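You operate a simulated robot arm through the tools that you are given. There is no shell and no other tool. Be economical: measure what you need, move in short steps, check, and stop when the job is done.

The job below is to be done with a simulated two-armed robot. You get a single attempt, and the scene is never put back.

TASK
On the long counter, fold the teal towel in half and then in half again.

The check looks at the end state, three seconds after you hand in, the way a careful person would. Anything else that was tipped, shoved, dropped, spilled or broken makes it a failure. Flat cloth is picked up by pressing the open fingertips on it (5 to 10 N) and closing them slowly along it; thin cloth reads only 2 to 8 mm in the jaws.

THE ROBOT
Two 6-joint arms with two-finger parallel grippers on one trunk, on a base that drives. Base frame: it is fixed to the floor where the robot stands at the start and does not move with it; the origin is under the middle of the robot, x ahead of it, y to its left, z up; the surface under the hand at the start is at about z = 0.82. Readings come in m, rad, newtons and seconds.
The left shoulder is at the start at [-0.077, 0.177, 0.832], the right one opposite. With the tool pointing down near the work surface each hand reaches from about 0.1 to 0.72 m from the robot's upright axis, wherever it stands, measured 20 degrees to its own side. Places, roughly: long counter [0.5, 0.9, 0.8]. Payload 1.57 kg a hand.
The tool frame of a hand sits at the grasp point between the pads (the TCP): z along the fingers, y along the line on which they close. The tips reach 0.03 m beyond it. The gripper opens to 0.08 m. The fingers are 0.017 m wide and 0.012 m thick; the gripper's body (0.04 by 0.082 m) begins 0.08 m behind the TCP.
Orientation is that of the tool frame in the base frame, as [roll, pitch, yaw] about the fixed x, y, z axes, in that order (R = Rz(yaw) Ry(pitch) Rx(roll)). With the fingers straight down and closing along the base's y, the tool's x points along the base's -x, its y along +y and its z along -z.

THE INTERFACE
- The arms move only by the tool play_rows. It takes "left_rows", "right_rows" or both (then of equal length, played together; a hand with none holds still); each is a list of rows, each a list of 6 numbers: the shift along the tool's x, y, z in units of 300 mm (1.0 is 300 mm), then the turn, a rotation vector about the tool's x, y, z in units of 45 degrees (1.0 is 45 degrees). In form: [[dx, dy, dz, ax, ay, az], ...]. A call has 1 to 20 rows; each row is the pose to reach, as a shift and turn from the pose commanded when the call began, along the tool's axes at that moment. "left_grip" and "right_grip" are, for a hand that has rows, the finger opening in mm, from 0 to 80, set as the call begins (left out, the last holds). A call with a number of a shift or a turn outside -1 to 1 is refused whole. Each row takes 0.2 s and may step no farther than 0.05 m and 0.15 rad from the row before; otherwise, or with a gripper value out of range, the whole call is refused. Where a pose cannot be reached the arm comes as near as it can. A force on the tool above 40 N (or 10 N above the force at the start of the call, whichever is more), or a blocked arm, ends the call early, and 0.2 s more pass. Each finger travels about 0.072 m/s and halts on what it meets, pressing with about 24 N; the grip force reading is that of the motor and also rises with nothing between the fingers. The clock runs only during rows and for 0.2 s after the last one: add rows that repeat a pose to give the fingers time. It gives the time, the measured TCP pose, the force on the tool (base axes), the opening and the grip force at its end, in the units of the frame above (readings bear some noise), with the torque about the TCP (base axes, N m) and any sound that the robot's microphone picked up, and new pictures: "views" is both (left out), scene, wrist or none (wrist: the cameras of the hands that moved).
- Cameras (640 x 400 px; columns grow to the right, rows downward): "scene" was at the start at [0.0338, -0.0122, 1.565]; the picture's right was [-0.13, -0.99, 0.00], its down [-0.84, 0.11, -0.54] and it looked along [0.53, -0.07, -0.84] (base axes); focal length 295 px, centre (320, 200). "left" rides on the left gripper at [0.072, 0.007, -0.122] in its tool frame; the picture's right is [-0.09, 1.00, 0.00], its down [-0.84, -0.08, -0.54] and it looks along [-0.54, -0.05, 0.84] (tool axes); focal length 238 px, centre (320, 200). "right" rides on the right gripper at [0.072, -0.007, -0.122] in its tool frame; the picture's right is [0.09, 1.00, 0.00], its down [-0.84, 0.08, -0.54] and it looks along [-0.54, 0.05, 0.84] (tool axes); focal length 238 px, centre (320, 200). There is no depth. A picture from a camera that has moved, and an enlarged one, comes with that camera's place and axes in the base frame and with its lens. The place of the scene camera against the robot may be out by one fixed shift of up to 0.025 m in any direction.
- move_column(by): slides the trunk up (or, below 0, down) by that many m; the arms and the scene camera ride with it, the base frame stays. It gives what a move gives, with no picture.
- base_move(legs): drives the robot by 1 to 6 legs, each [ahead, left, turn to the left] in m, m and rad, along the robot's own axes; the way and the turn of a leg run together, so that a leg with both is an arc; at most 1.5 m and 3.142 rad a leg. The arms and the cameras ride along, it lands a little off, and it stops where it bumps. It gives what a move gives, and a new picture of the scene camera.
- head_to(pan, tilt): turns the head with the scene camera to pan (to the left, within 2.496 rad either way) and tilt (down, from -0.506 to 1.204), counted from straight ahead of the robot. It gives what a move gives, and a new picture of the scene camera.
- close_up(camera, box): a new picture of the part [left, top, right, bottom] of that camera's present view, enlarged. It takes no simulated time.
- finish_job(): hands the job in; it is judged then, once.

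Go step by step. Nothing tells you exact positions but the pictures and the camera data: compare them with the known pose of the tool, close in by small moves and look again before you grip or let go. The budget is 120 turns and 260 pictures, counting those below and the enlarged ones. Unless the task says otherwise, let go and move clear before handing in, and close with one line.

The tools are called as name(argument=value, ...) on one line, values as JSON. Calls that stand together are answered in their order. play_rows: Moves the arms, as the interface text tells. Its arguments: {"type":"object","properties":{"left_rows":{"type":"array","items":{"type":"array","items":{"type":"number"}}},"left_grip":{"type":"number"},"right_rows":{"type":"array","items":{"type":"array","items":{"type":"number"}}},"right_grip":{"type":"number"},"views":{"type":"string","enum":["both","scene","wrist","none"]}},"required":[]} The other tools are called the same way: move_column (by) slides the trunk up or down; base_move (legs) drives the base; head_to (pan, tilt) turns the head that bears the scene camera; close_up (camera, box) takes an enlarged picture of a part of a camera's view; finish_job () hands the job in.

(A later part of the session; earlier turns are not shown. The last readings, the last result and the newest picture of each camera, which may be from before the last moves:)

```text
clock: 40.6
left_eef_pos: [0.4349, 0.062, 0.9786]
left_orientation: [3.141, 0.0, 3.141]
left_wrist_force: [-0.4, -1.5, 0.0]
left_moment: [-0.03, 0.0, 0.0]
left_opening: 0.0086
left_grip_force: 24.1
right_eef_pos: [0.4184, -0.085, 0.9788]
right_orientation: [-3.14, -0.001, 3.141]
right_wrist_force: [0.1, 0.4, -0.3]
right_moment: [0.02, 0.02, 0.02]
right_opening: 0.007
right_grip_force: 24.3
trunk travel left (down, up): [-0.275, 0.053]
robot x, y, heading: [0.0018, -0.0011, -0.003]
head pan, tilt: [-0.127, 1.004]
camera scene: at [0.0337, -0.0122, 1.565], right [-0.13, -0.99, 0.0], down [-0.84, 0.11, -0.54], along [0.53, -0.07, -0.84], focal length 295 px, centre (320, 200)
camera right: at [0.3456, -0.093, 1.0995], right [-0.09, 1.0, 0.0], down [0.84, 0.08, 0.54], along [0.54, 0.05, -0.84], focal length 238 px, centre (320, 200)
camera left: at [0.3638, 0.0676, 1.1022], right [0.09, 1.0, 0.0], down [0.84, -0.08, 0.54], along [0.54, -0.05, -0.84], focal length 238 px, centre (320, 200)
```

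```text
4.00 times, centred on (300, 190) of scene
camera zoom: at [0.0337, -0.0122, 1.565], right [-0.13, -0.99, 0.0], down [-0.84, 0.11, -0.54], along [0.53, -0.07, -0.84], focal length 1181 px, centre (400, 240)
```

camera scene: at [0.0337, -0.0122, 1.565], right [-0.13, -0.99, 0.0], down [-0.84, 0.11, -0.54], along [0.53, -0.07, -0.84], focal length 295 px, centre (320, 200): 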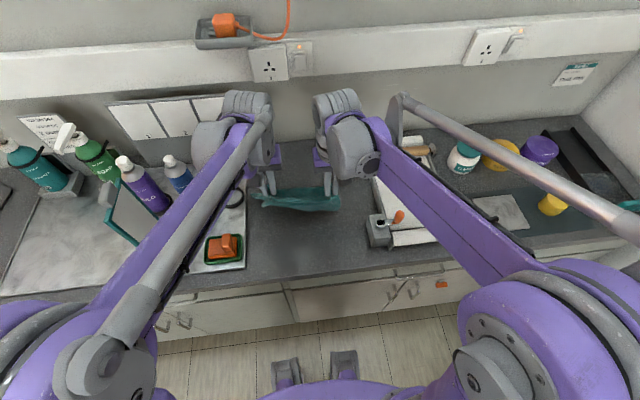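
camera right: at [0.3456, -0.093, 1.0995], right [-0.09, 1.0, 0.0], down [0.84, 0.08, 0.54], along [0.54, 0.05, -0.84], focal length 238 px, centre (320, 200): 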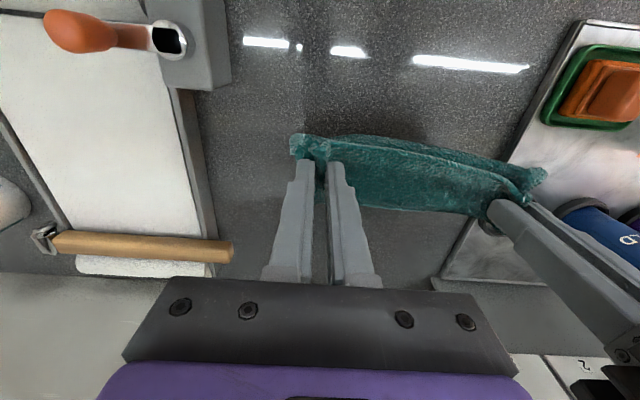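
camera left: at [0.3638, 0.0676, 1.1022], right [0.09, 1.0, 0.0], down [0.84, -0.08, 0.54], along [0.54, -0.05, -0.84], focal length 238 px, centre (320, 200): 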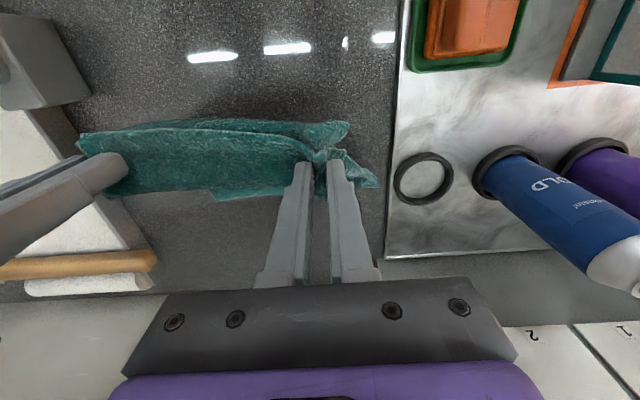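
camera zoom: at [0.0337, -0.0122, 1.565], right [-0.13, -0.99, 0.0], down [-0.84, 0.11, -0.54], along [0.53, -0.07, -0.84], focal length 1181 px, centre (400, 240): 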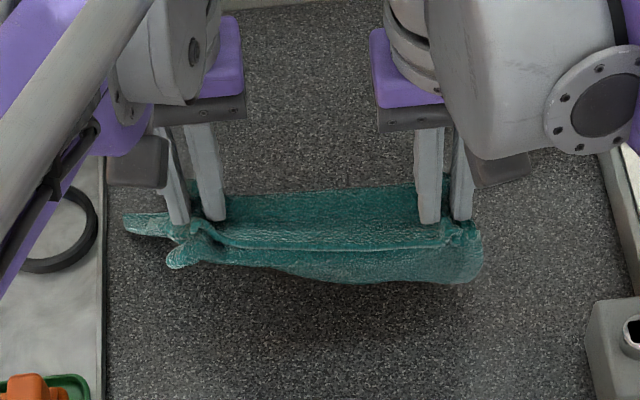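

All the pleat's layers are pinched. I'll relax the grips by a millimetre or so, so the inner layers can slide out under their own weight.

play_rows(left_rows=[[0, 0, 0, 0, 0, 0], [0, 0, 0, 0, 0, 0]], right_rows=[[0, 0, 0, 0, 0, 0], [0, 0, 0, 0, 0, 0]], left_grip=9.2, right_grip=7.6, views="wrist")

```text
clock: 41.2
left_eef_pos: [0.4358, 0.0613, 0.9778]
left_orientation: [3.141, 0.0, 3.141]
left_wrist_force: [0.3, -0.5, 0.6]
left_moment: [-0.02, 0.02, 0.0]
left_opening: 0.0101
left_grip_force: 2.6
right_eef_pos: [0.4179, -0.0851, 0.977]
right_orientation: [-3.141, 0.0, -3.141]
right_wrist_force: [-0.5, -0.3, -0.4]
right_moment: [-0.01, 0.0, 0.0]
right_opening: 0.0106
right_grip_force: 2.2
trunk travel left (down, up): [-0.275, 0.053]
robot x, y, heading: [0.0026, 0.0029, -0.002]
head pan, tilt: [-0.127, 1.004]
camera right: at [0.3457, -0.093, 1.0992], right [-0.09, 1.0, 0.0], down [0.84, 0.08, 0.54], along [0.54, 0.05, -0.84], focal length 238 px, centre (320, 200)
camera left: at [0.3639, 0.0677, 1.1019], right [0.09, 1.0, 0.0], down [0.84, -0.08, 0.54], along [0.54, -0.05, -0.84], focal length 238 px, centre (320, 200)
```

right: 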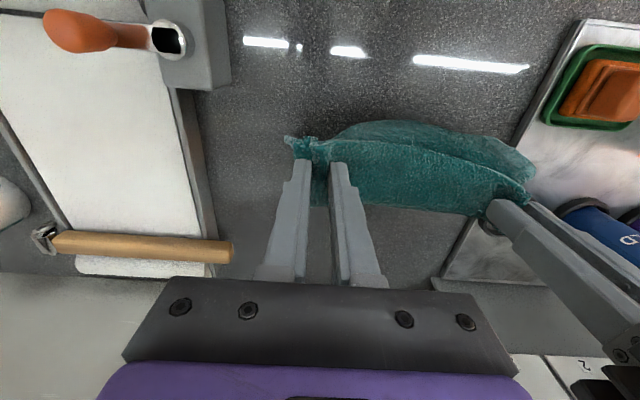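
left: 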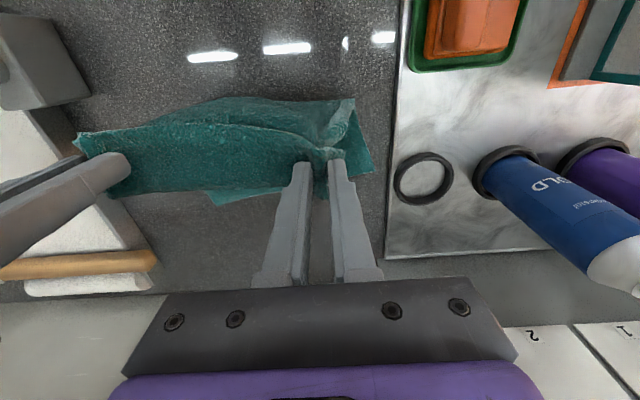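

It's working: the inner layers are dropping while the rim stays held. I'll wait a moment for more slip.

play_rows(left_rows=[[0, 0, 0, 0, 0, 0], [0, 0, 0, 0, 0, 0], [0, 0, 0, 0, 0, 0]], right_rows=[[0, 0, 0, 0, 0, 0], [0, 0, 0, 0, 0, 0], [0, 0, 0, 0, 0, 0]], left_grip=9.2, right_grip=7.6, views="wrist")

close_up(camera="scene", box=[230, 140, 370, 240])

```text
clock: 42.0
left_eef_pos: [0.4369, 0.0612, 0.979]
left_orientation: [3.141, -0.001, 3.141]
left_wrist_force: [0.2, 0.5, 0.4]
left_moment: [0.02, 0.0, 0.0]
left_opening: 0.0123
left_grip_force: 1.8
right_eef_pos: [0.4181, -0.0857, 0.9792]
right_orientation: [-3.14, 0.0, -3.141]
right_wrist_force: [-0.7, 1.0, -1.3]
right_moment: [-0.02, 0.0, -0.01]
right_opening: 0.0088
right_grip_force: 3.7
trunk travel left (down, up): [-0.275, 0.053]
robot x, y, heading: [-0.0037, 0.0015, -0.001]
head pan, tilt: [-0.127, 1.004]
camera right: at [0.3457, -0.093, 1.0991], right [-0.09, 1.0, 0.0], down [0.84, 0.08, 0.54], along [0.54, 0.05, -0.84], focal length 238 px, centre (320, 200)
camera left: at [0.3639, 0.0677, 1.1018], right [0.09, 1.0, 0.0], down [0.84, -0.08, 0.54], along [0.54, -0.05, -0.84], focal length 238 px, centre (320, 200)
```

right: 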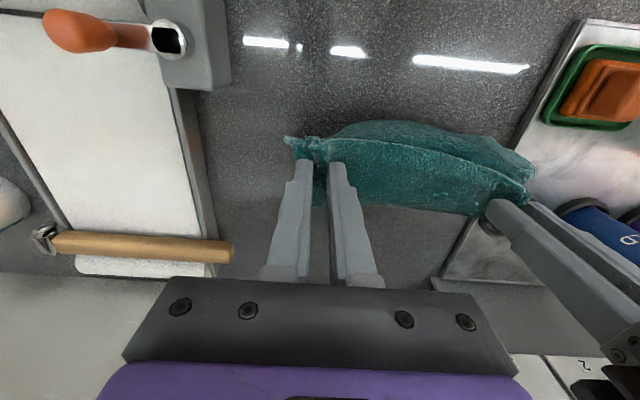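
left: 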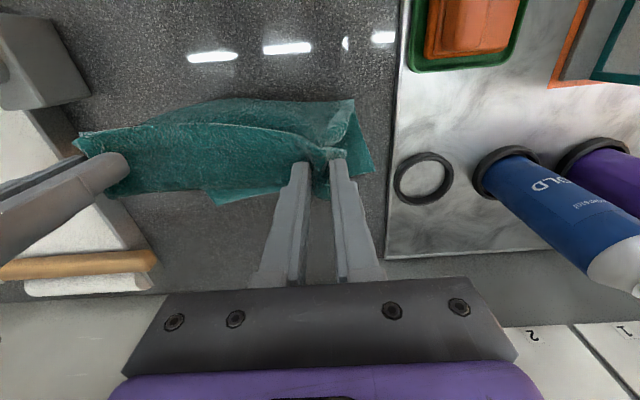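

```text
4.00 times, centred on (300, 190) of scene
camera zoom: at [0.0338, -0.0122, 1.565], right [-0.13, -0.99, 0.0], down [-0.84, 0.11, -0.54], along [0.53, -0.07, -0.84], focal length 1181 px, centre (400, 240)
```

zoom: 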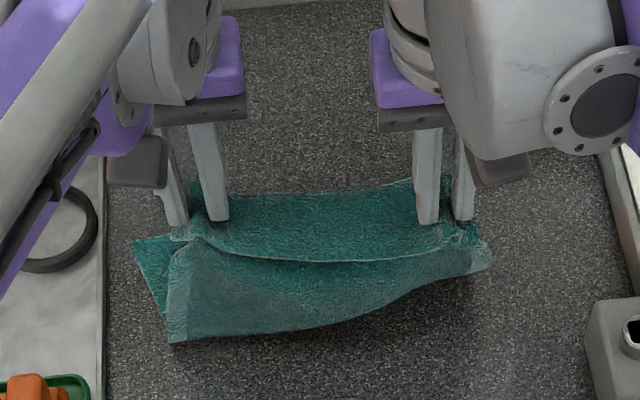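

The left side has come free, so I'll tighten the left on the rim and relax the right a little more.

play_rows(left_rows=[[0, 0, 0, 0, 0, 0], [0, 0, 0, 0, 0, 0], [0, 0, 0, 0, 0, 0]], right_rows=[[0, 0, 0, 0, 0, 0], [0, 0, 0, 0, 0, 0], [0, 0, 0, 0, 0, 0]], left_grip=0, right_grip=9.5, views="wrist")

close_up(camera="scene", box=[230, 140, 370, 240])

```text
clock: 42.8
left_eef_pos: [0.4354, 0.0611, 0.9788]
left_orientation: [3.141, 0.001, -3.141]
left_wrist_force: [0.4, 0.1, -0.2]
left_moment: [-0.03, -0.01, -0.03]
left_opening: 0.0075
left_grip_force: 24.1
right_eef_pos: [0.4179, -0.0857, 0.9783]
right_orientation: [-3.141, -0.001, 3.141]
right_wrist_force: [-0.4, 0.6, 0.0]
right_moment: [0.04, -0.01, 0.01]
right_opening: 0.0093
right_grip_force: 3.0
trunk travel left (down, up): [-0.275, 0.053]
robot x, y, heading: [0.0012, -0.0008, 0.002]
head pan, tilt: [-0.127, 1.004]
camera right: at [0.3457, -0.093, 1.0991], right [-0.09, 1.0, 0.0], down [0.84, 0.08, 0.54], along [0.54, 0.05, -0.84], focal length 238 px, centre (320, 200)
camera left: at [0.3639, 0.0676, 1.1018], right [0.09, 1.0, 0.0], down [0.84, -0.08, 0.54], along [0.54, -0.05, -0.84], focal length 238 px, centre (320, 200)
```

right: 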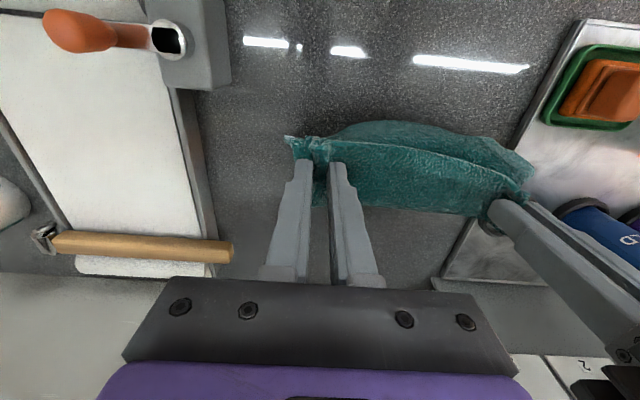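
left: 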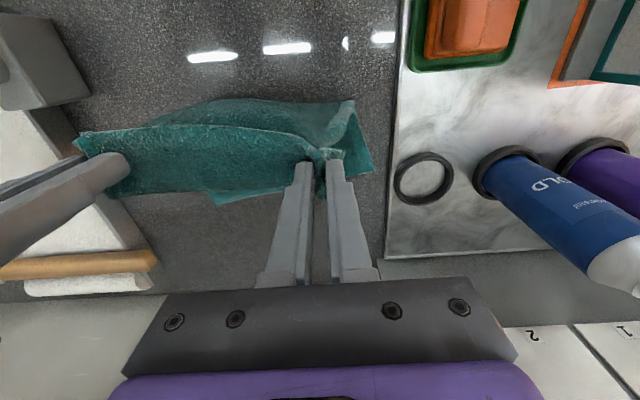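

```text
4.00 times, centred on (300, 190) of scene
camera zoom: at [0.0338, -0.0122, 1.565], right [-0.13, -0.99, 0.0], down [-0.84, 0.11, -0.54], along [0.53, -0.07, -0.84], focal length 1181 px, centre (400, 240)
```

zoom: 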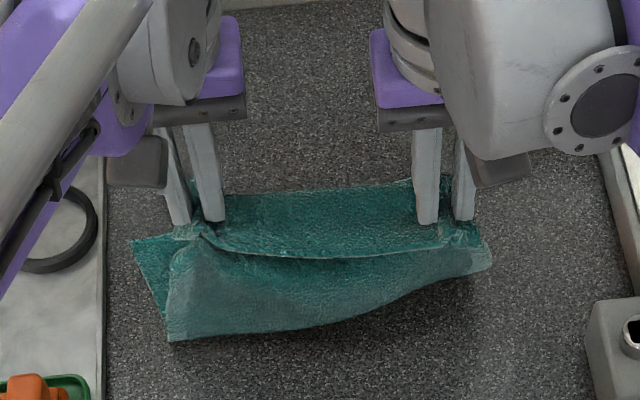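

play_rows(left_rows=[[0, 0, -0.06, 0, 0, 0], [0, 0, -0.12, 0, 0, 0], [0, 0, -0.12, 0, 0, 0]], right_rows=[[0, 0, -0.06, 0, 0, 0], [0, 0, -0.12, 0, 0, 0], [0, 0, -0.12, 0, 0, 0]], left_grip=8.5, right_grip=11, views="wrist")

close_up(camera="scene", box=[230, 140, 370, 240])

```text
clock: 43.6
left_eef_pos: [0.436, 0.0609, 1.0152]
left_orientation: [-3.141, -0.001, 3.141]
left_wrist_force: [-0.6, 0.6, 0.6]
left_moment: [-0.01, 0.03, 0.03]
left_opening: 0.0084
left_grip_force: 7.2
right_eef_pos: [0.4188, -0.086, 1.0145]
right_orientation: [3.141, -0.001, 3.141]
right_wrist_force: [-0.3, 1.1, -0.2]
right_moment: [0.03, 0.0, 0.02]
right_opening: 0.0098
right_grip_force: 1.7
trunk travel left (down, up): [-0.275, 0.053]
robot x, y, heading: [-0.0006, -0.0025, 0.002]
head pan, tilt: [-0.127, 1.004]
camera right: at [0.3459, -0.0932, 1.1354], right [-0.09, 1.0, 0.0], down [0.84, 0.08, 0.54], along [0.54, 0.05, -0.84], focal length 238 px, centre (320, 200)
camera left: at [0.3639, 0.0674, 1.1378], right [0.09, 1.0, 0.0], down [0.84, -0.08, 0.54], along [0.54, -0.05, -0.84], focal length 238 px, centre (320, 200)
```

right: 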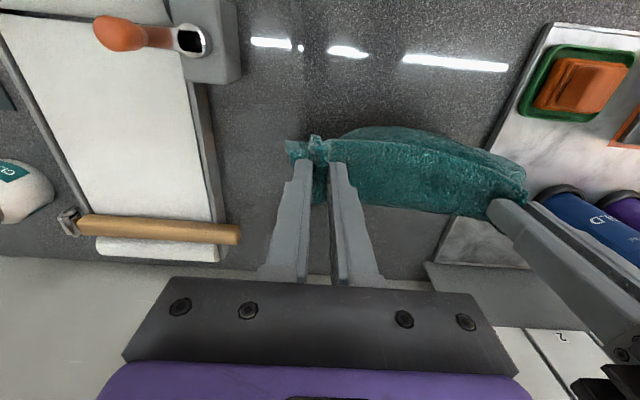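
left: 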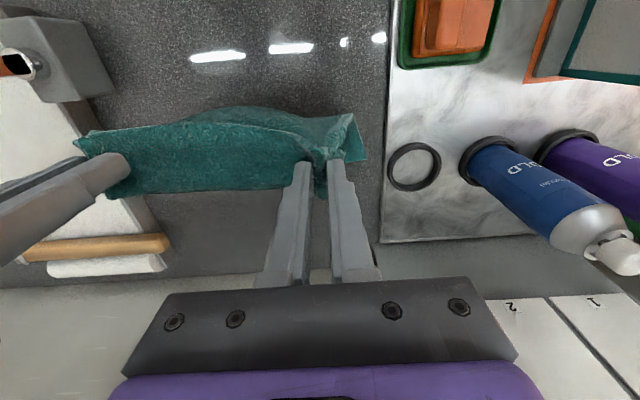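

```text
4.00 times, centred on (300, 190) of scene
camera zoom: at [0.034, -0.0122, 1.565], right [-0.13, -0.99, 0.0], down [-0.84, 0.11, -0.54], along [0.53, -0.07, -0.84], focal length 1181 px, centre (400, 240)
```

zoom: 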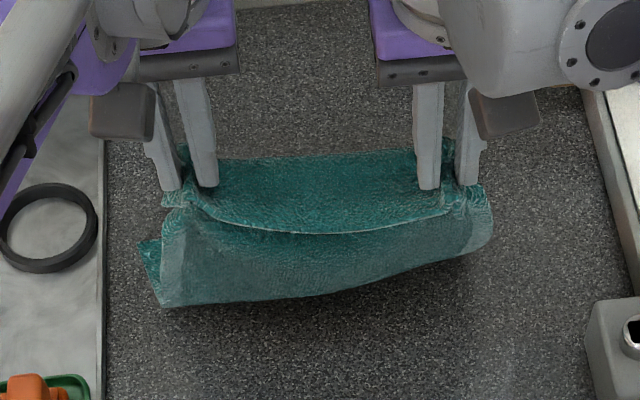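

The layers jam rather than slide out. I'll lower the rim slightly toward the robot, release it, and then smooth the pleat by holding the body with one hand and dragging the rim with the other.

play_rows(left_rows=[[0.02, 0, 0.08, 0, 0, 0], [0.04, 0, 0.16, 0, 0, 0], [0.06, 0, 0.24, 0, 0, 0], [0.08, 0, 0.32, 0, 0, 0], [0.1, 0, 0.4, 0, 0, 0], [0.12, 0, 0.46, 0, 0, 0]], right_rows=[[0.02, 0, 0.08, 0, 0, 0], [0.04, 0, 0.16, 0, 0, 0], [0.06, 0, 0.24, 0, 0, 0], [0.08, 0, 0.32, 0, 0, 0], [0.1, 0, 0.4, 0, 0, 0], [0.12, 0, 0.46, 0, 0, 0]], views="none")

play_rows(left_rows=[[0, 0, 0, 0, 0, 0], [0, 0, 0, 0, 0, 0], [0, 0, -0.1, 0, 0, 0], [0, 0, -0.2, 0, 0, 0], [0, 0.1, -0.3, 0, 0, 0], [0, 0.2, -0.4, 0, 0, 0], [0, 0.3, -0.4, 0, 0, 0]], right_rows=[[0, 0, 0, 0, 0, 0], [0, 0, 0, 0, 0, 0], [0, 0, -0.1, 0, 0, 0], [0, 0, -0.2, 0, 0, 0], [0, -0.1, -0.3, 0, 0, 0], [0, -0.2, -0.4, 0, 0, 0], [0, -0.3, -0.4, 0, 0, 0]], left_grip=30, right_grip=30)

close_up(camera="scene", box=[230, 150, 370, 250])

```text
clock: 45.0
left_eef_pos: [0.3999, 0.0607, 0.8759]
left_orientation: [3.14, -0.001, 3.141]
left_wrist_force: [0.7, 0.9, -0.2]
left_moment: [0.0, -0.02, 0.04]
left_opening: 0.0118
left_grip_force: 1.9
right_eef_pos: [0.3831, -0.0857, 0.8768]
right_orientation: [-3.141, 0.0, 3.141]
right_wrist_force: [-0.5, -0.9, 0.6]
right_moment: [-0.01, -0.01, 0.0]
right_opening: 0.0114
right_grip_force: 0.6
trunk travel left (down, up): [-0.275, 0.053]
robot x, y, heading: [-0.0013, -0.0019, 0.002]
head pan, tilt: [-0.127, 1.004]
```

```text
clock: 46.6
left_eef_pos: [0.4006, 0.1517, 0.9969]
left_orientation: [-3.141, -0.001, -3.141]
left_wrist_force: [0.2, -0.5, 0.8]
left_moment: [-0.01, 0.01, -0.01]
left_opening: 0.0301
left_grip_force: 0.1
right_eef_pos: [0.3834, -0.1757, 0.9971]
right_orientation: [-3.141, 0.0, -3.141]
right_wrist_force: [0.1, 0.6, -0.3]
right_moment: [-0.01, 0.0, 0.0]
right_opening: 0.0301
right_grip_force: 0.1
trunk travel left (down, up): [-0.275, 0.053]
robot x, y, heading: [0.0024, 0.0024, -0.003]
head pan, tilt: [-0.127, 1.004]
camera scene: at [0.0342, -0.0122, 1.565], right [-0.13, -0.99, 0.0], down [-0.84, 0.11, -0.54], along [0.53, -0.07, -0.84], focal length 295 px, centre (320, 200)
camera right: at [0.311, -0.1829, 1.1176], right [-0.09, 1.0, 0.0], down [0.84, 0.08, 0.54], along [0.54, 0.05, -0.84], focal length 238 px, centre (320, 200)
camera left: at [0.3277, 0.1581, 1.1198], right [0.09, 1.0, 0.0], down [0.84, -0.08, 0.54], along [0.54, -0.05, -0.84], focal length 238 px, centre (320, 200)
```

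scene: 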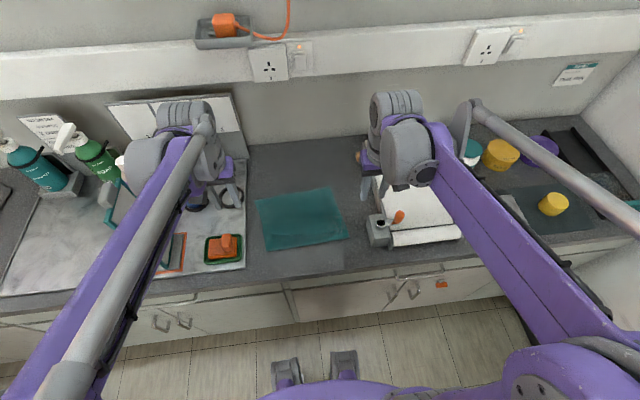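
right: 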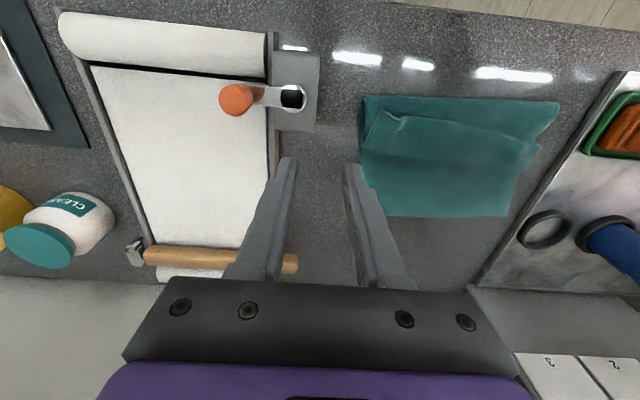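
left: 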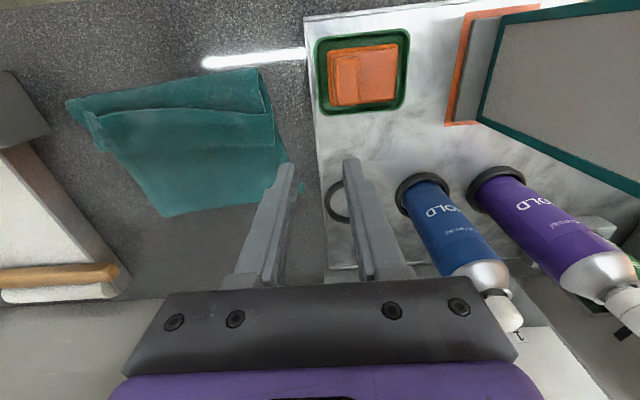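

```text
4.00 times, centred on (300, 200) of scene
camera zoom: at [0.0342, -0.0122, 1.565], right [-0.13, -0.99, 0.0], down [-0.84, 0.11, -0.54], along [0.53, -0.07, -0.84], focal length 1181 px, centre (400, 200)
```

zoom: 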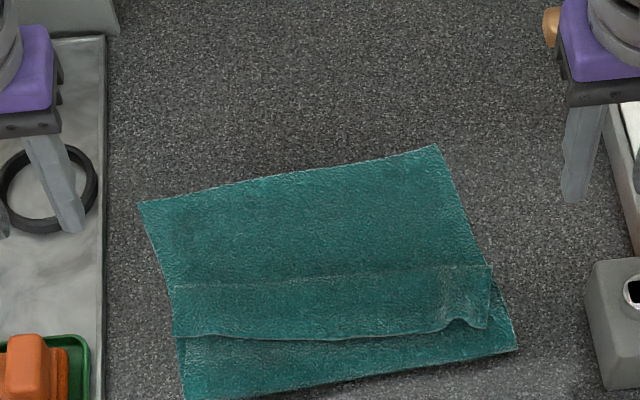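

The rim is loose now, but pinching it tends to catch every layer. The far edge is a single layer, from about (0.528, -0.103) to (0.502, 0.126). I'll grab it there and lift the whole towel so gravity opens the pleat.

play_rows(left_rows=[[-0.08, -0.05, 0, 0, 0, 0], [-0.16, -0.1, 0, 0, 0, 0], [-0.24, -0.15, 0, 0, 0, 0], [-0.311, -0.186, 0.05, 0, 0, 0], [-0.311, -0.186, 0.15, 0, 0, 0], [-0.311, -0.186, 0.25, 0, 0, 0], [-0.311, -0.186, 0.35, 0, 0, 0], [-0.311, -0.186, 0.42, 0, 0, 0]], right_rows=[[-0.108, 0.087, 0, 0, 0, 0], [-0.216, 0.173, 0, 0, 0, 0], [-0.324, 0.26, 0, 0, 0, 0], [-0.432, 0.346, 0.05, 0, 0, 0], [-0.432, 0.346, 0.15, 0, 0, 0], [-0.432, 0.346, 0.25, 0, 0, 0], [-0.432, 0.346, 0.35, 0, 0, 0], [-0.432, 0.346, 0.42, 0, 0, 0]], left_grip=28, right_grip=28, views="wrist")

```text
clock: 48.4
left_eef_pos: [0.4926, 0.0938, 0.8702]
left_orientation: [-3.141, 0.0, 3.139]
left_wrist_force: [0.6, -0.2, 0.2]
left_moment: [0.0, 0.03, 0.02]
left_opening: 0.028
left_grip_force: 0.1
right_eef_pos: [0.5127, -0.0713, 0.869]
right_orientation: [-3.141, 0.001, -3.141]
right_wrist_force: [-0.5, -0.2, -0.7]
right_moment: [0.0, 0.02, 0.05]
right_opening: 0.0281
right_grip_force: 0.0
trunk travel left (down, up): [-0.275, 0.053]
robot x, y, heading: [-0.0015, 0.0023, 0.0]
head pan, tilt: [-0.127, 1.004]
camera right: at [0.4401, -0.0784, 0.9906], right [-0.09, 1.0, 0.0], down [0.84, 0.08, 0.54], along [0.54, 0.05, -0.84], focal length 238 px, centre (320, 200)
camera left: at [0.4214, 0.1009, 0.9933], right [0.09, 1.0, 0.0], down [0.84, -0.08, 0.54], along [0.54, -0.05, -0.84], focal length 238 px, centre (320, 200)
```

right: 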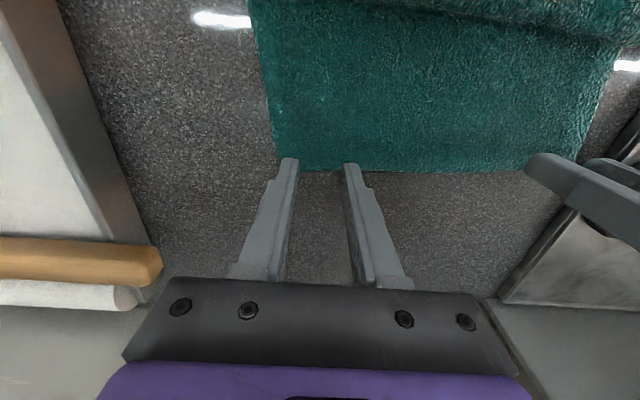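
left: 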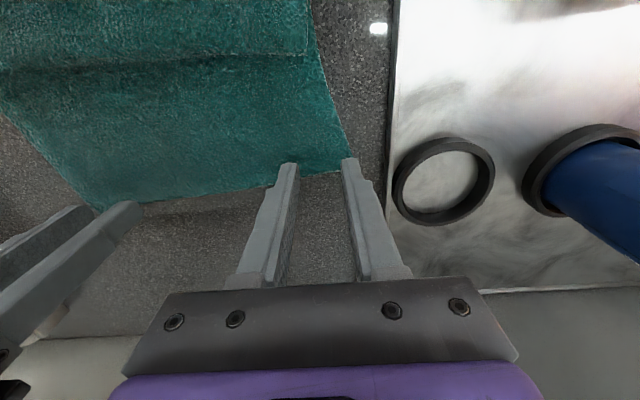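

The edge is well placed under both hands, so I'll lower and press, with a small correction on the left.

play_rows(left_rows=[[-0.013, -0.03, 0.03, 0, 0, 0], [-0.013, -0.03, 0.05, 0, 0, 0], [-0.013, -0.03, 0.057, 0, 0, 0], [-0.013, -0.03, 0.058, 0, 0, 0]], right_rows=[[0, 0, 0.03, 0, 0, 0], [0, 0, 0.05, 0, 0, 0], [0, 0, 0.055, 0, 0, 0], [0, 0, 0.055, 0, 0, 0]], views="none")

```text
clock: 49.4
left_eef_pos: [0.4968, 0.0857, 0.8535]
left_orientation: [3.14, 0.001, 3.141]
left_wrist_force: [1.3, -0.5, 6.0]
left_moment: [-0.04, -0.03, -0.01]
left_opening: 0.0283
left_grip_force: 0.1
right_eef_pos: [0.5127, -0.0724, 0.8546]
right_orientation: [-3.142, 0.001, -3.141]
right_wrist_force: [0.7, 1.3, 1.3]
right_moment: [0.01, -0.04, -0.03]
right_opening: 0.0281
right_grip_force: 0.0
trunk travel left (down, up): [-0.275, 0.053]
robot x, y, heading: [0.0009, 0.0006, 0.001]
head pan, tilt: [-0.127, 1.004]
```

play_rows(left_rows=[[0, 0, 0.001, 0, 0, 0], [0, 0, 0.001, 0, 0, 0]], right_rows=[[0, 0, 0.003, 0, 0, 0], [0, 0, 0.005, 0, 0, 0]], views="none")

play_rows(left_rows=[[0, 0, 0, 0, 0, 0], [0, 0, 0, 0, 0, 0]], right_rows=[[0, 0, 0, 0, 0, 0], [0, 0, 0, 0, 0, 0]], left_grip=21, right_grip=21, views="none")

play_rows(left_rows=[[0, 0, 0, 0, 0, 0], [0, 0, 0, 0, 0, 0]], right_rows=[[0, 0, 0, 0, 0, 0], [0, 0, 0, 0, 0, 0]], left_grip=14, right_grip=14, views="none")

play_rows(left_rows=[[0, 0, 0, 0, 0, 0], [0, 0, 0, 0, 0, 0]], right_rows=[[0, 0, 0, 0, 0, 0], [0, 0, 0, 0, 0, 0]], left_grip=7, right_grip=7, views="none")

play_rows(left_rows=[[0, 0, 0, 0, 0, 0], [0, 0, 0, 0, 0, 0], [0, 0, 0, 0, 0, 0]], right_rows=[[0, 0, 0, 0, 0, 0], [0, 0, 0, 0, 0, 0], [0, 0, 0, 0, 0, 0]], left_grip=0, right_grip=0, views="wrist")

```text
clock: 50.0
left_eef_pos: [0.4948, 0.0848, 0.8522]
left_orientation: [3.14, 0.001, 3.141]
left_wrist_force: [1.5, -0.8, 6.6]
left_moment: [-0.06, -0.04, 0.02]
left_opening: 0.0283
left_grip_force: 0.0
right_eef_pos: [0.5123, -0.0721, 0.8546]
right_orientation: [3.142, 0.002, 3.141]
right_wrist_force: [2.7, 0.2, 6.7]
right_moment: [0.02, -0.04, 0.0]
right_opening: 0.0276
right_grip_force: 0.1
trunk travel left (down, up): [-0.275, 0.053]
robot x, y, heading: [0.0023, -0.0016, -0.002]
head pan, tilt: [-0.127, 1.004]
```

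```text
clock: 50.6
left_eef_pos: [0.4958, 0.0854, 0.8529]
left_orientation: [3.141, -0.001, -3.142]
left_wrist_force: [0.6, -1.4, 6.2]
left_moment: [-0.05, 0.0, 0.04]
left_opening: 0.021
left_grip_force: 0.1
right_eef_pos: [0.5118, -0.0707, 0.8526]
right_orientation: [3.141, 0.0, 3.141]
right_wrist_force: [0.0, 1.3, 7.7]
right_moment: [0.01, 0.01, -0.02]
right_opening: 0.0207
right_grip_force: 0.1
trunk travel left (down, up): [-0.275, 0.053]
robot x, y, heading: [0.0004, -0.0022, 0.001]
head pan, tilt: [-0.127, 1.004]
```

```text
clock: 51.2
left_eef_pos: [0.495, 0.086, 0.8529]
left_orientation: [3.142, 0.001, -3.141]
left_wrist_force: [0.5, -1.9, 6.9]
left_moment: [-0.04, -0.03, 0.01]
left_opening: 0.0142
left_grip_force: 0.8
right_eef_pos: [0.5121, -0.0732, 0.8525]
right_orientation: [3.141, 0.0, -3.141]
right_wrist_force: [-1.0, 1.6, 9.3]
right_moment: [-0.01, 0.03, -0.01]
right_opening: 0.0144
right_grip_force: 0.6
trunk travel left (down, up): [-0.275, 0.053]
robot x, y, heading: [0.0037, -0.0009, 0.001]
head pan, tilt: [-0.127, 1.004]
```

```text
clock: 51.8
left_eef_pos: [0.4968, 0.0852, 0.8532]
left_orientation: [-3.14, 0.002, 3.141]
left_wrist_force: [0.4, -1.2, 7.3]
left_moment: [-0.09, -0.02, 0.03]
left_opening: 0.0092
left_grip_force: 1.4
right_eef_pos: [0.5114, -0.0714, 0.8534]
right_orientation: [-3.141, 0.0, 3.14]
right_wrist_force: [0.5, 1.8, 9.7]
right_moment: [0.07, 0.0, 0.0]
right_opening: 0.0084
right_grip_force: 1.3
trunk travel left (down, up): [-0.275, 0.053]
robot x, y, heading: [-0.0015, 0.0028, -0.002]
head pan, tilt: [-0.127, 1.004]
```

```text
clock: 52.6
left_eef_pos: [0.4965, 0.0863, 0.8534]
left_orientation: [-3.141, 0.002, -3.141]
left_wrist_force: [0.5, -7.7, 8.5]
left_moment: [-0.28, -0.03, 0.02]
left_opening: 0.0032
left_grip_force: 24.1
right_eef_pos: [0.5102, -0.0705, 0.8527]
right_orientation: [3.141, 0.002, -3.141]
right_wrist_force: [-0.8, 7.3, 9.5]
right_moment: [0.25, 0.05, -0.01]
right_opening: 0.0037
right_grip_force: 24.0
trunk travel left (down, up): [-0.275, 0.053]
robot x, y, heading: [0.0021, -0.0002, -0.002]
head pan, tilt: [-0.127, 1.004]
camera right: at [0.4388, -0.0785, 0.974], right [-0.09, 1.0, 0.0], down [0.84, 0.08, 0.54], along [0.54, 0.05, -0.84], focal length 238 px, centre (320, 200)
camera left: at [0.4237, 0.0921, 0.9765], right [0.09, 1.0, 0.0], down [0.84, -0.08, 0.54], along [0.54, -0.05, -0.84], focal length 238 px, centre (320, 200)
```

right: 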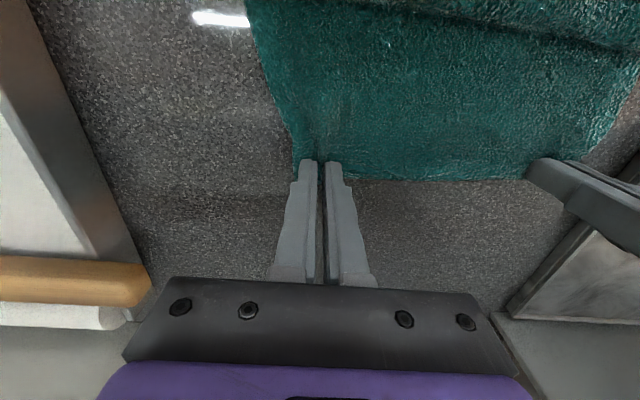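
left: 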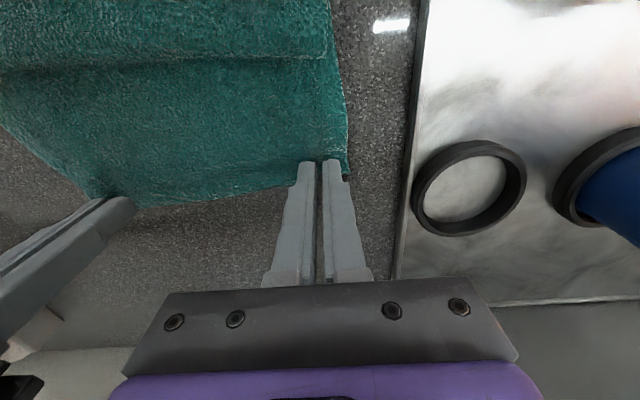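

Both hands hold a single layer, at 3.2 and 3.7 mm. I'll lift the whole towel straight up so the pleat drops open.

play_rows(left_rows=[[0.0, -0.01, -0.06, 0, 0, 0], [0.01, -0.01, -0.14, 0, 0, 0], [0.03, -0.01, -0.22, 0, 0, 0], [0.05, -0.01, -0.3, 0, 0, 0], [0.07, -0.01, -0.4, 0, 0, 0], [0.09, -0.01, -0.5, 0, 0, 0], [0.11, -0.01, -0.6, 0, 0, 0], [0.13, -0.01, -0.7, 0, 0, 0], [0.145, -0.01, -0.8, 0, 0, 0], [0.155, -0.01, -0.9, 0, 0, 0], [0.155, -0.01, -1.0, 0, 0, 0]], right_rows=[[0.01, 0.01, -0.06, 0, 0, 0], [0.04, 0.01, -0.14, 0, 0, 0], [0.07, 0.01, -0.22, 0, 0, 0], [0.1, 0.01, -0.3, 0, 0, 0], [0.12, 0.01, -0.4, 0, 0, 0], [0.14, 0.01, -0.5, 0, 0, 0], [0.16, 0.01, -0.6, 0, 0, 0], [0.175, 0.01, -0.7, 0, 0, 0], [0.19, 0.01, -0.8, 0, 0, 0], [0.2, 0.01, -0.9, 0, 0, 0], [0.2, 0.01, -1.0, 0, 0, 0]])

close_up(camera="scene", box=[220, 80, 380, 200])

```text
clock: 55.0
left_eef_pos: [0.4488, 0.0817, 1.1538]
left_orientation: [-3.14, 0.0, 3.14]
left_wrist_force: [0.9, -0.2, -0.1]
left_moment: [-0.01, 0.01, -0.04]
left_opening: 0.0029
left_grip_force: 24.6
right_eef_pos: [0.4519, -0.0683, 1.1516]
right_orientation: [-3.141, -0.001, 3.14]
right_wrist_force: [0.2, 0.2, 0.1]
right_moment: [0.0, 0.0, -0.03]
right_opening: 0.0038
right_grip_force: 24.5
trunk travel left (down, up): [-0.275, 0.053]
robot x, y, heading: [-0.0021, 0.0008, -0.001]
head pan, tilt: [-0.127, 1.004]
camera scene: at [0.034, -0.0122, 1.565], right [-0.13, -0.99, 0.0], down [-0.84, 0.11, -0.54], along [0.53, -0.07, -0.84], focal length 295 px, centre (320, 200)
camera right: at [0.3803, -0.0758, 1.2732], right [-0.09, 1.0, 0.0], down [0.84, 0.08, 0.54], along [0.54, 0.05, -0.84], focal length 238 px, centre (320, 200)
camera left: at [0.3779, 0.0885, 1.2768], right [0.09, 1.0, 0.0], down [0.84, -0.08, 0.54], along [0.54, -0.05, -0.84], focal length 238 px, centre (320, 200)
```

scene: 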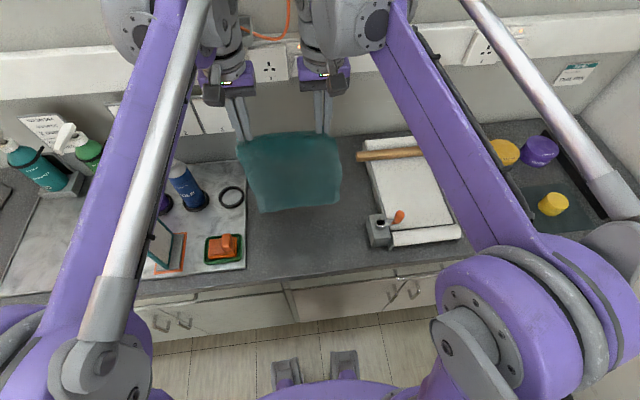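
right: 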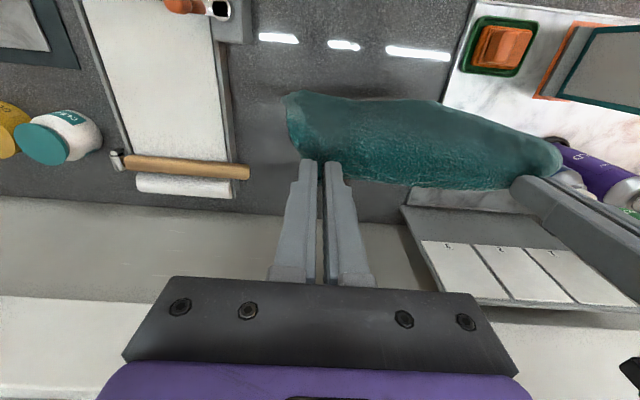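
left: 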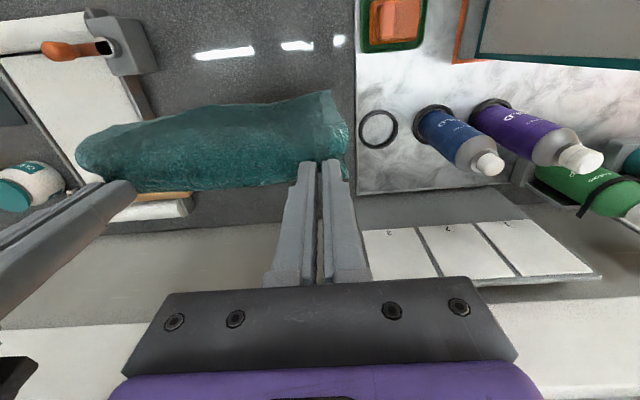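

```text
3.33 times, centred on (300, 140) of scene
camera zoom: at [0.034, -0.0122, 1.565], right [-0.13, -0.99, 0.0], down [-0.84, 0.11, -0.54], along [0.53, -0.07, -0.84], focal length 984 px, centre (387, 400)
```

zoom: 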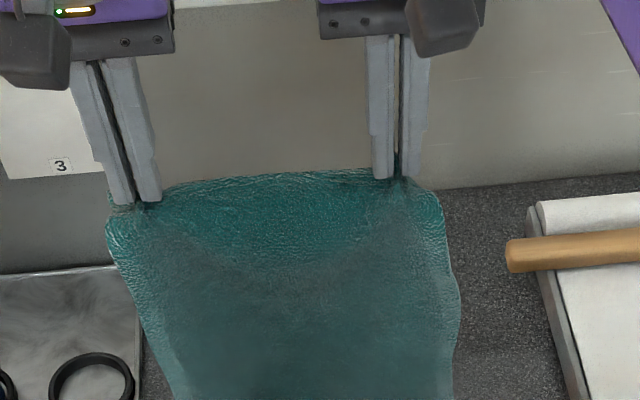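

close_up(camera="scene", box=[220, 120, 370, 230])

```text
3.64 times, centred on (295, 175) of scene
camera zoom: at [0.034, -0.0122, 1.565], right [-0.13, -0.99, 0.0], down [-0.84, 0.11, -0.54], along [0.53, -0.07, -0.84], focal length 1073 px, centre (411, 291)
```

zoom: 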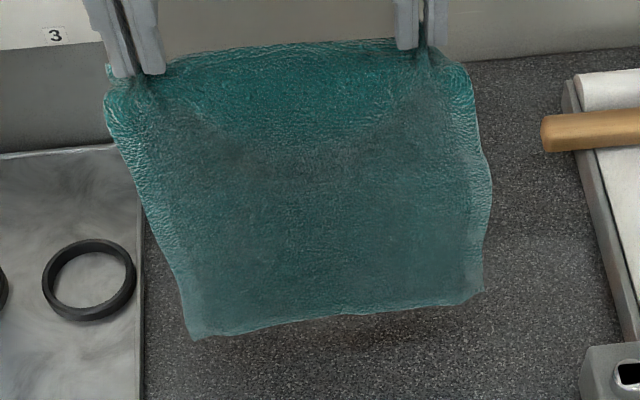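

The pleat is gone and the towel hangs flat. I'll set its bottom edge down near x ≈ 0.36, lay half of it forward, then bring my hands back over to fold.

play_rows(left_rows=[[0.05, 0, 0, 0, 0, 0], [0.1, 0, 0, 0, 0, 0], [0.15, 0, 0, 0, 0, 0], [0.2, 0, 0, 0, 0, 0], [0.25, 0, 0, 0, 0, 0], [0.296, 0, 0, 0, 0, 0], [0.296, 0, 0.02, 0, 0, 0], [0.296, 0, 0.04, 0, 0, 0], [0.296, 0, 0.06, 0, 0, 0], [0.296, 0, 0.06, 0, 0, 0], [0.296, 0, 0.06, 0, 0, 0]], right_rows=[[0.05, 0, 0, 0, 0, 0], [0.1, 0, 0, 0, 0, 0], [0.15, 0, 0, 0, 0, 0], [0.2, 0, 0, 0, 0, 0], [0.25, 0, 0, 0, 0, 0], [0.306, 0, 0, 0, 0, 0], [0.306, 0, 0.02, 0, 0, 0], [0.306, 0, 0.04, 0, 0, 0], [0.306, 0, 0.06, 0, 0, 0], [0.306, 0, 0.06, 0, 0, 0], [0.306, 0, 0.06, 0, 0, 0]])

```text
clock: 57.4
left_eef_pos: [0.3602, 0.0825, 1.1358]
left_orientation: [3.141, 0.0, 3.141]
left_wrist_force: [0.2, -0.5, -0.8]
left_moment: [-0.01, 0.01, -0.03]
left_opening: 0.0029
left_grip_force: 23.8
right_eef_pos: [0.3601, -0.0689, 1.1343]
right_orientation: [-3.141, 0.0, 3.141]
right_wrist_force: [0.3, 1.0, -0.7]
right_moment: [0.0, -0.02, -0.03]
right_opening: 0.0036
right_grip_force: 23.3
trunk travel left (down, up): [-0.275, 0.053]
robot x, y, heading: [-0.002, -0.0013, 0.001]
head pan, tilt: [-0.127, 1.004]
camera scene: at [0.0337, -0.0122, 1.565], right [-0.13, -0.99, 0.0], down [-0.84, 0.11, -0.54], along [0.53, -0.07, -0.84], focal length 295 px, centre (320, 200)
camera right: at [0.2881, -0.0756, 1.2551], right [-0.09, 1.0, 0.0], down [0.84, 0.08, 0.54], along [0.54, 0.05, -0.84], focal length 238 px, centre (320, 200)
camera left: at [0.2888, 0.0893, 1.2578], right [0.09, 1.0, 0.0], down [0.84, -0.08, 0.54], along [0.54, -0.05, -0.84], focal length 238 px, centre (320, 200)
```

scene: 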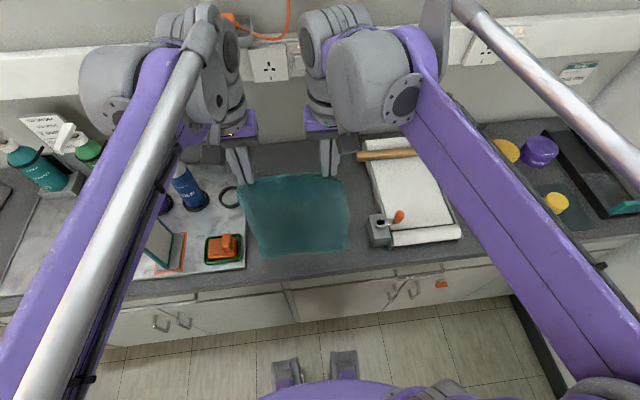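
right: 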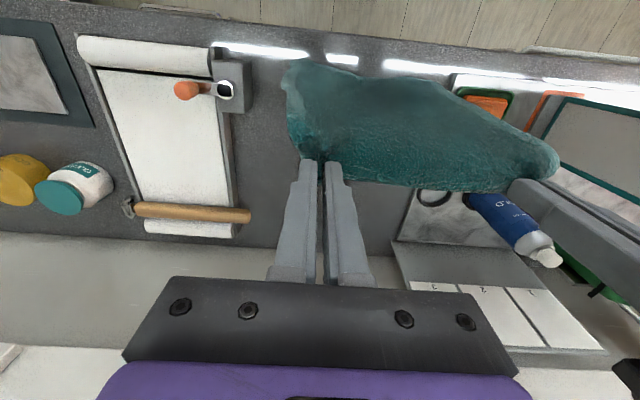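
left: 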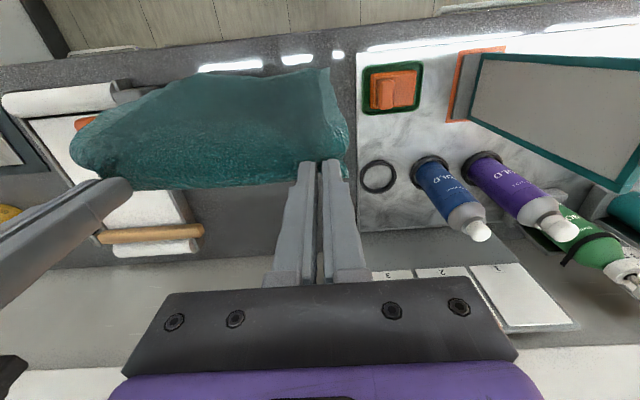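

The bottom edge rests at about x = 0.317. Next I'll lay half the length, moving forward and down together.

play_rows(left_rows=[[-0.02, 0, 0.05, 0, 0, 0], [-0.05, 0, 0.1, 0, 0, 0], [-0.09, 0, 0.15, 0, 0, 0], [-0.13, 0, 0.2, 0, 0, 0], [-0.17, 0, 0.25, 0, 0, 0], [-0.22, 0, 0.3, 0, 0, 0], [-0.26, 0, 0.35, 0, 0, 0], [-0.31, 0, 0.4, 0, 0, 0], [-0.357, 0, 0.45, 0, 0, 0], [-0.357, 0, 0.45, 0, 0, 0]], right_rows=[[-0.02, 0, 0.05, 0, 0, 0], [-0.05, 0, 0.1, 0, 0, 0], [-0.09, 0, 0.15, 0, 0, 0], [-0.13, 0, 0.2, 0, 0, 0], [-0.17, 0, 0.25, 0, 0, 0], [-0.22, 0, 0.3, 0, 0, 0], [-0.26, 0, 0.35, 0, 0, 0], [-0.31, 0, 0.4, 0, 0, 0], [-0.357, 0, 0.45, 0, 0, 0], [-0.357, 0, 0.45, 0, 0, 0]])

close_up(camera="scene", box=[220, 140, 370, 270])

```text
clock: 59.6
left_eef_pos: [0.4674, 0.0831, 0.9985]
left_orientation: [-3.14, -0.001, -3.141]
left_wrist_force: [0.0, -0.9, 0.1]
left_moment: [-0.07, -0.04, 0.03]
left_opening: 0.0029
left_grip_force: 23.7
right_eef_pos: [0.4672, -0.0706, 1.0]
right_orientation: [-3.142, 0.001, -3.14]
right_wrist_force: [-0.5, 1.0, 0.6]
right_moment: [0.05, -0.01, -0.05]
right_opening: 0.0036
right_grip_force: 23.8
trunk travel left (down, up): [-0.275, 0.053]
robot x, y, heading: [-0.0013, -0.0009, -0.002]
head pan, tilt: [-0.127, 1.004]
camera scene: at [0.0329, -0.0122, 1.565], right [-0.13, -0.99, 0.0], down [-0.84, 0.11, -0.54], along [0.53, -0.07, -0.84], focal length 295 px, centre (320, 200)
camera right: at [0.3945, -0.0764, 1.1208], right [-0.09, 1.0, 0.0], down [0.84, 0.08, 0.54], along [0.54, 0.05, -0.84], focal length 238 px, centre (320, 200)
camera left: at [0.3953, 0.0896, 1.122], right [0.09, 1.0, 0.0], down [0.84, -0.08, 0.54], along [0.54, -0.05, -0.84], focal length 238 px, centre (320, 200)
```

scene: 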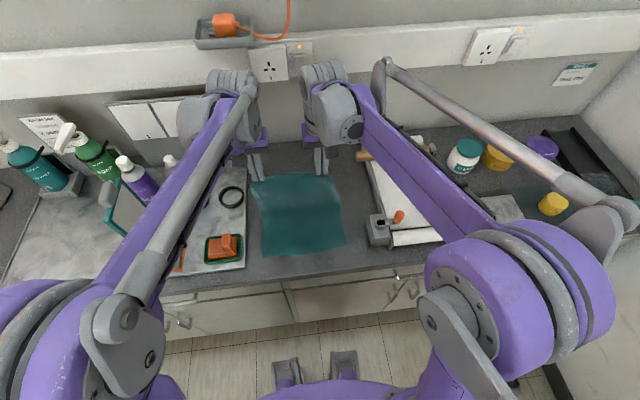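
right: 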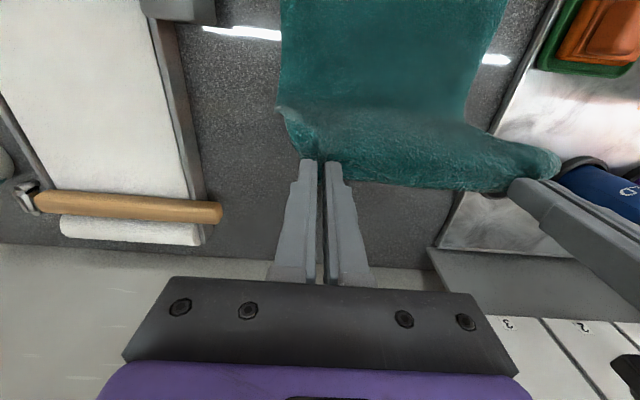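
left: 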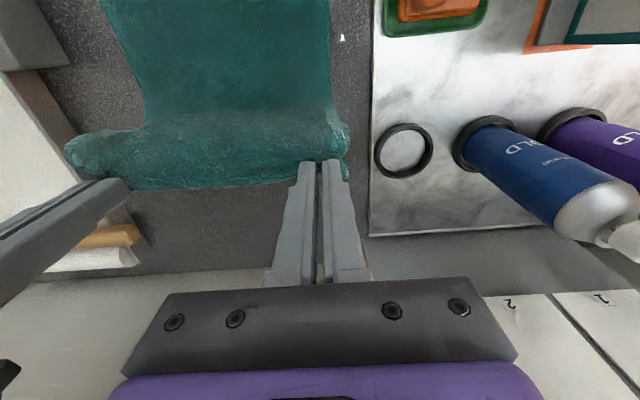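

```text
3.08 times, centred on (295, 205) of scene
camera zoom: at [0.0329, -0.0122, 1.565], right [-0.13, -0.99, 0.0], down [-0.84, 0.11, -0.54], along [0.53, -0.07, -0.84], focal length 908 px, centre (397, 185)
```

zoom: 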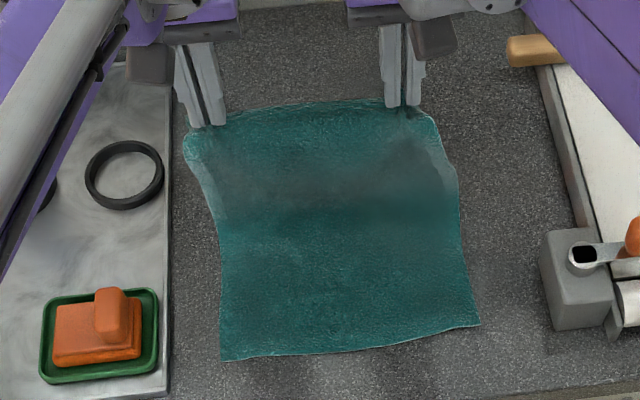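

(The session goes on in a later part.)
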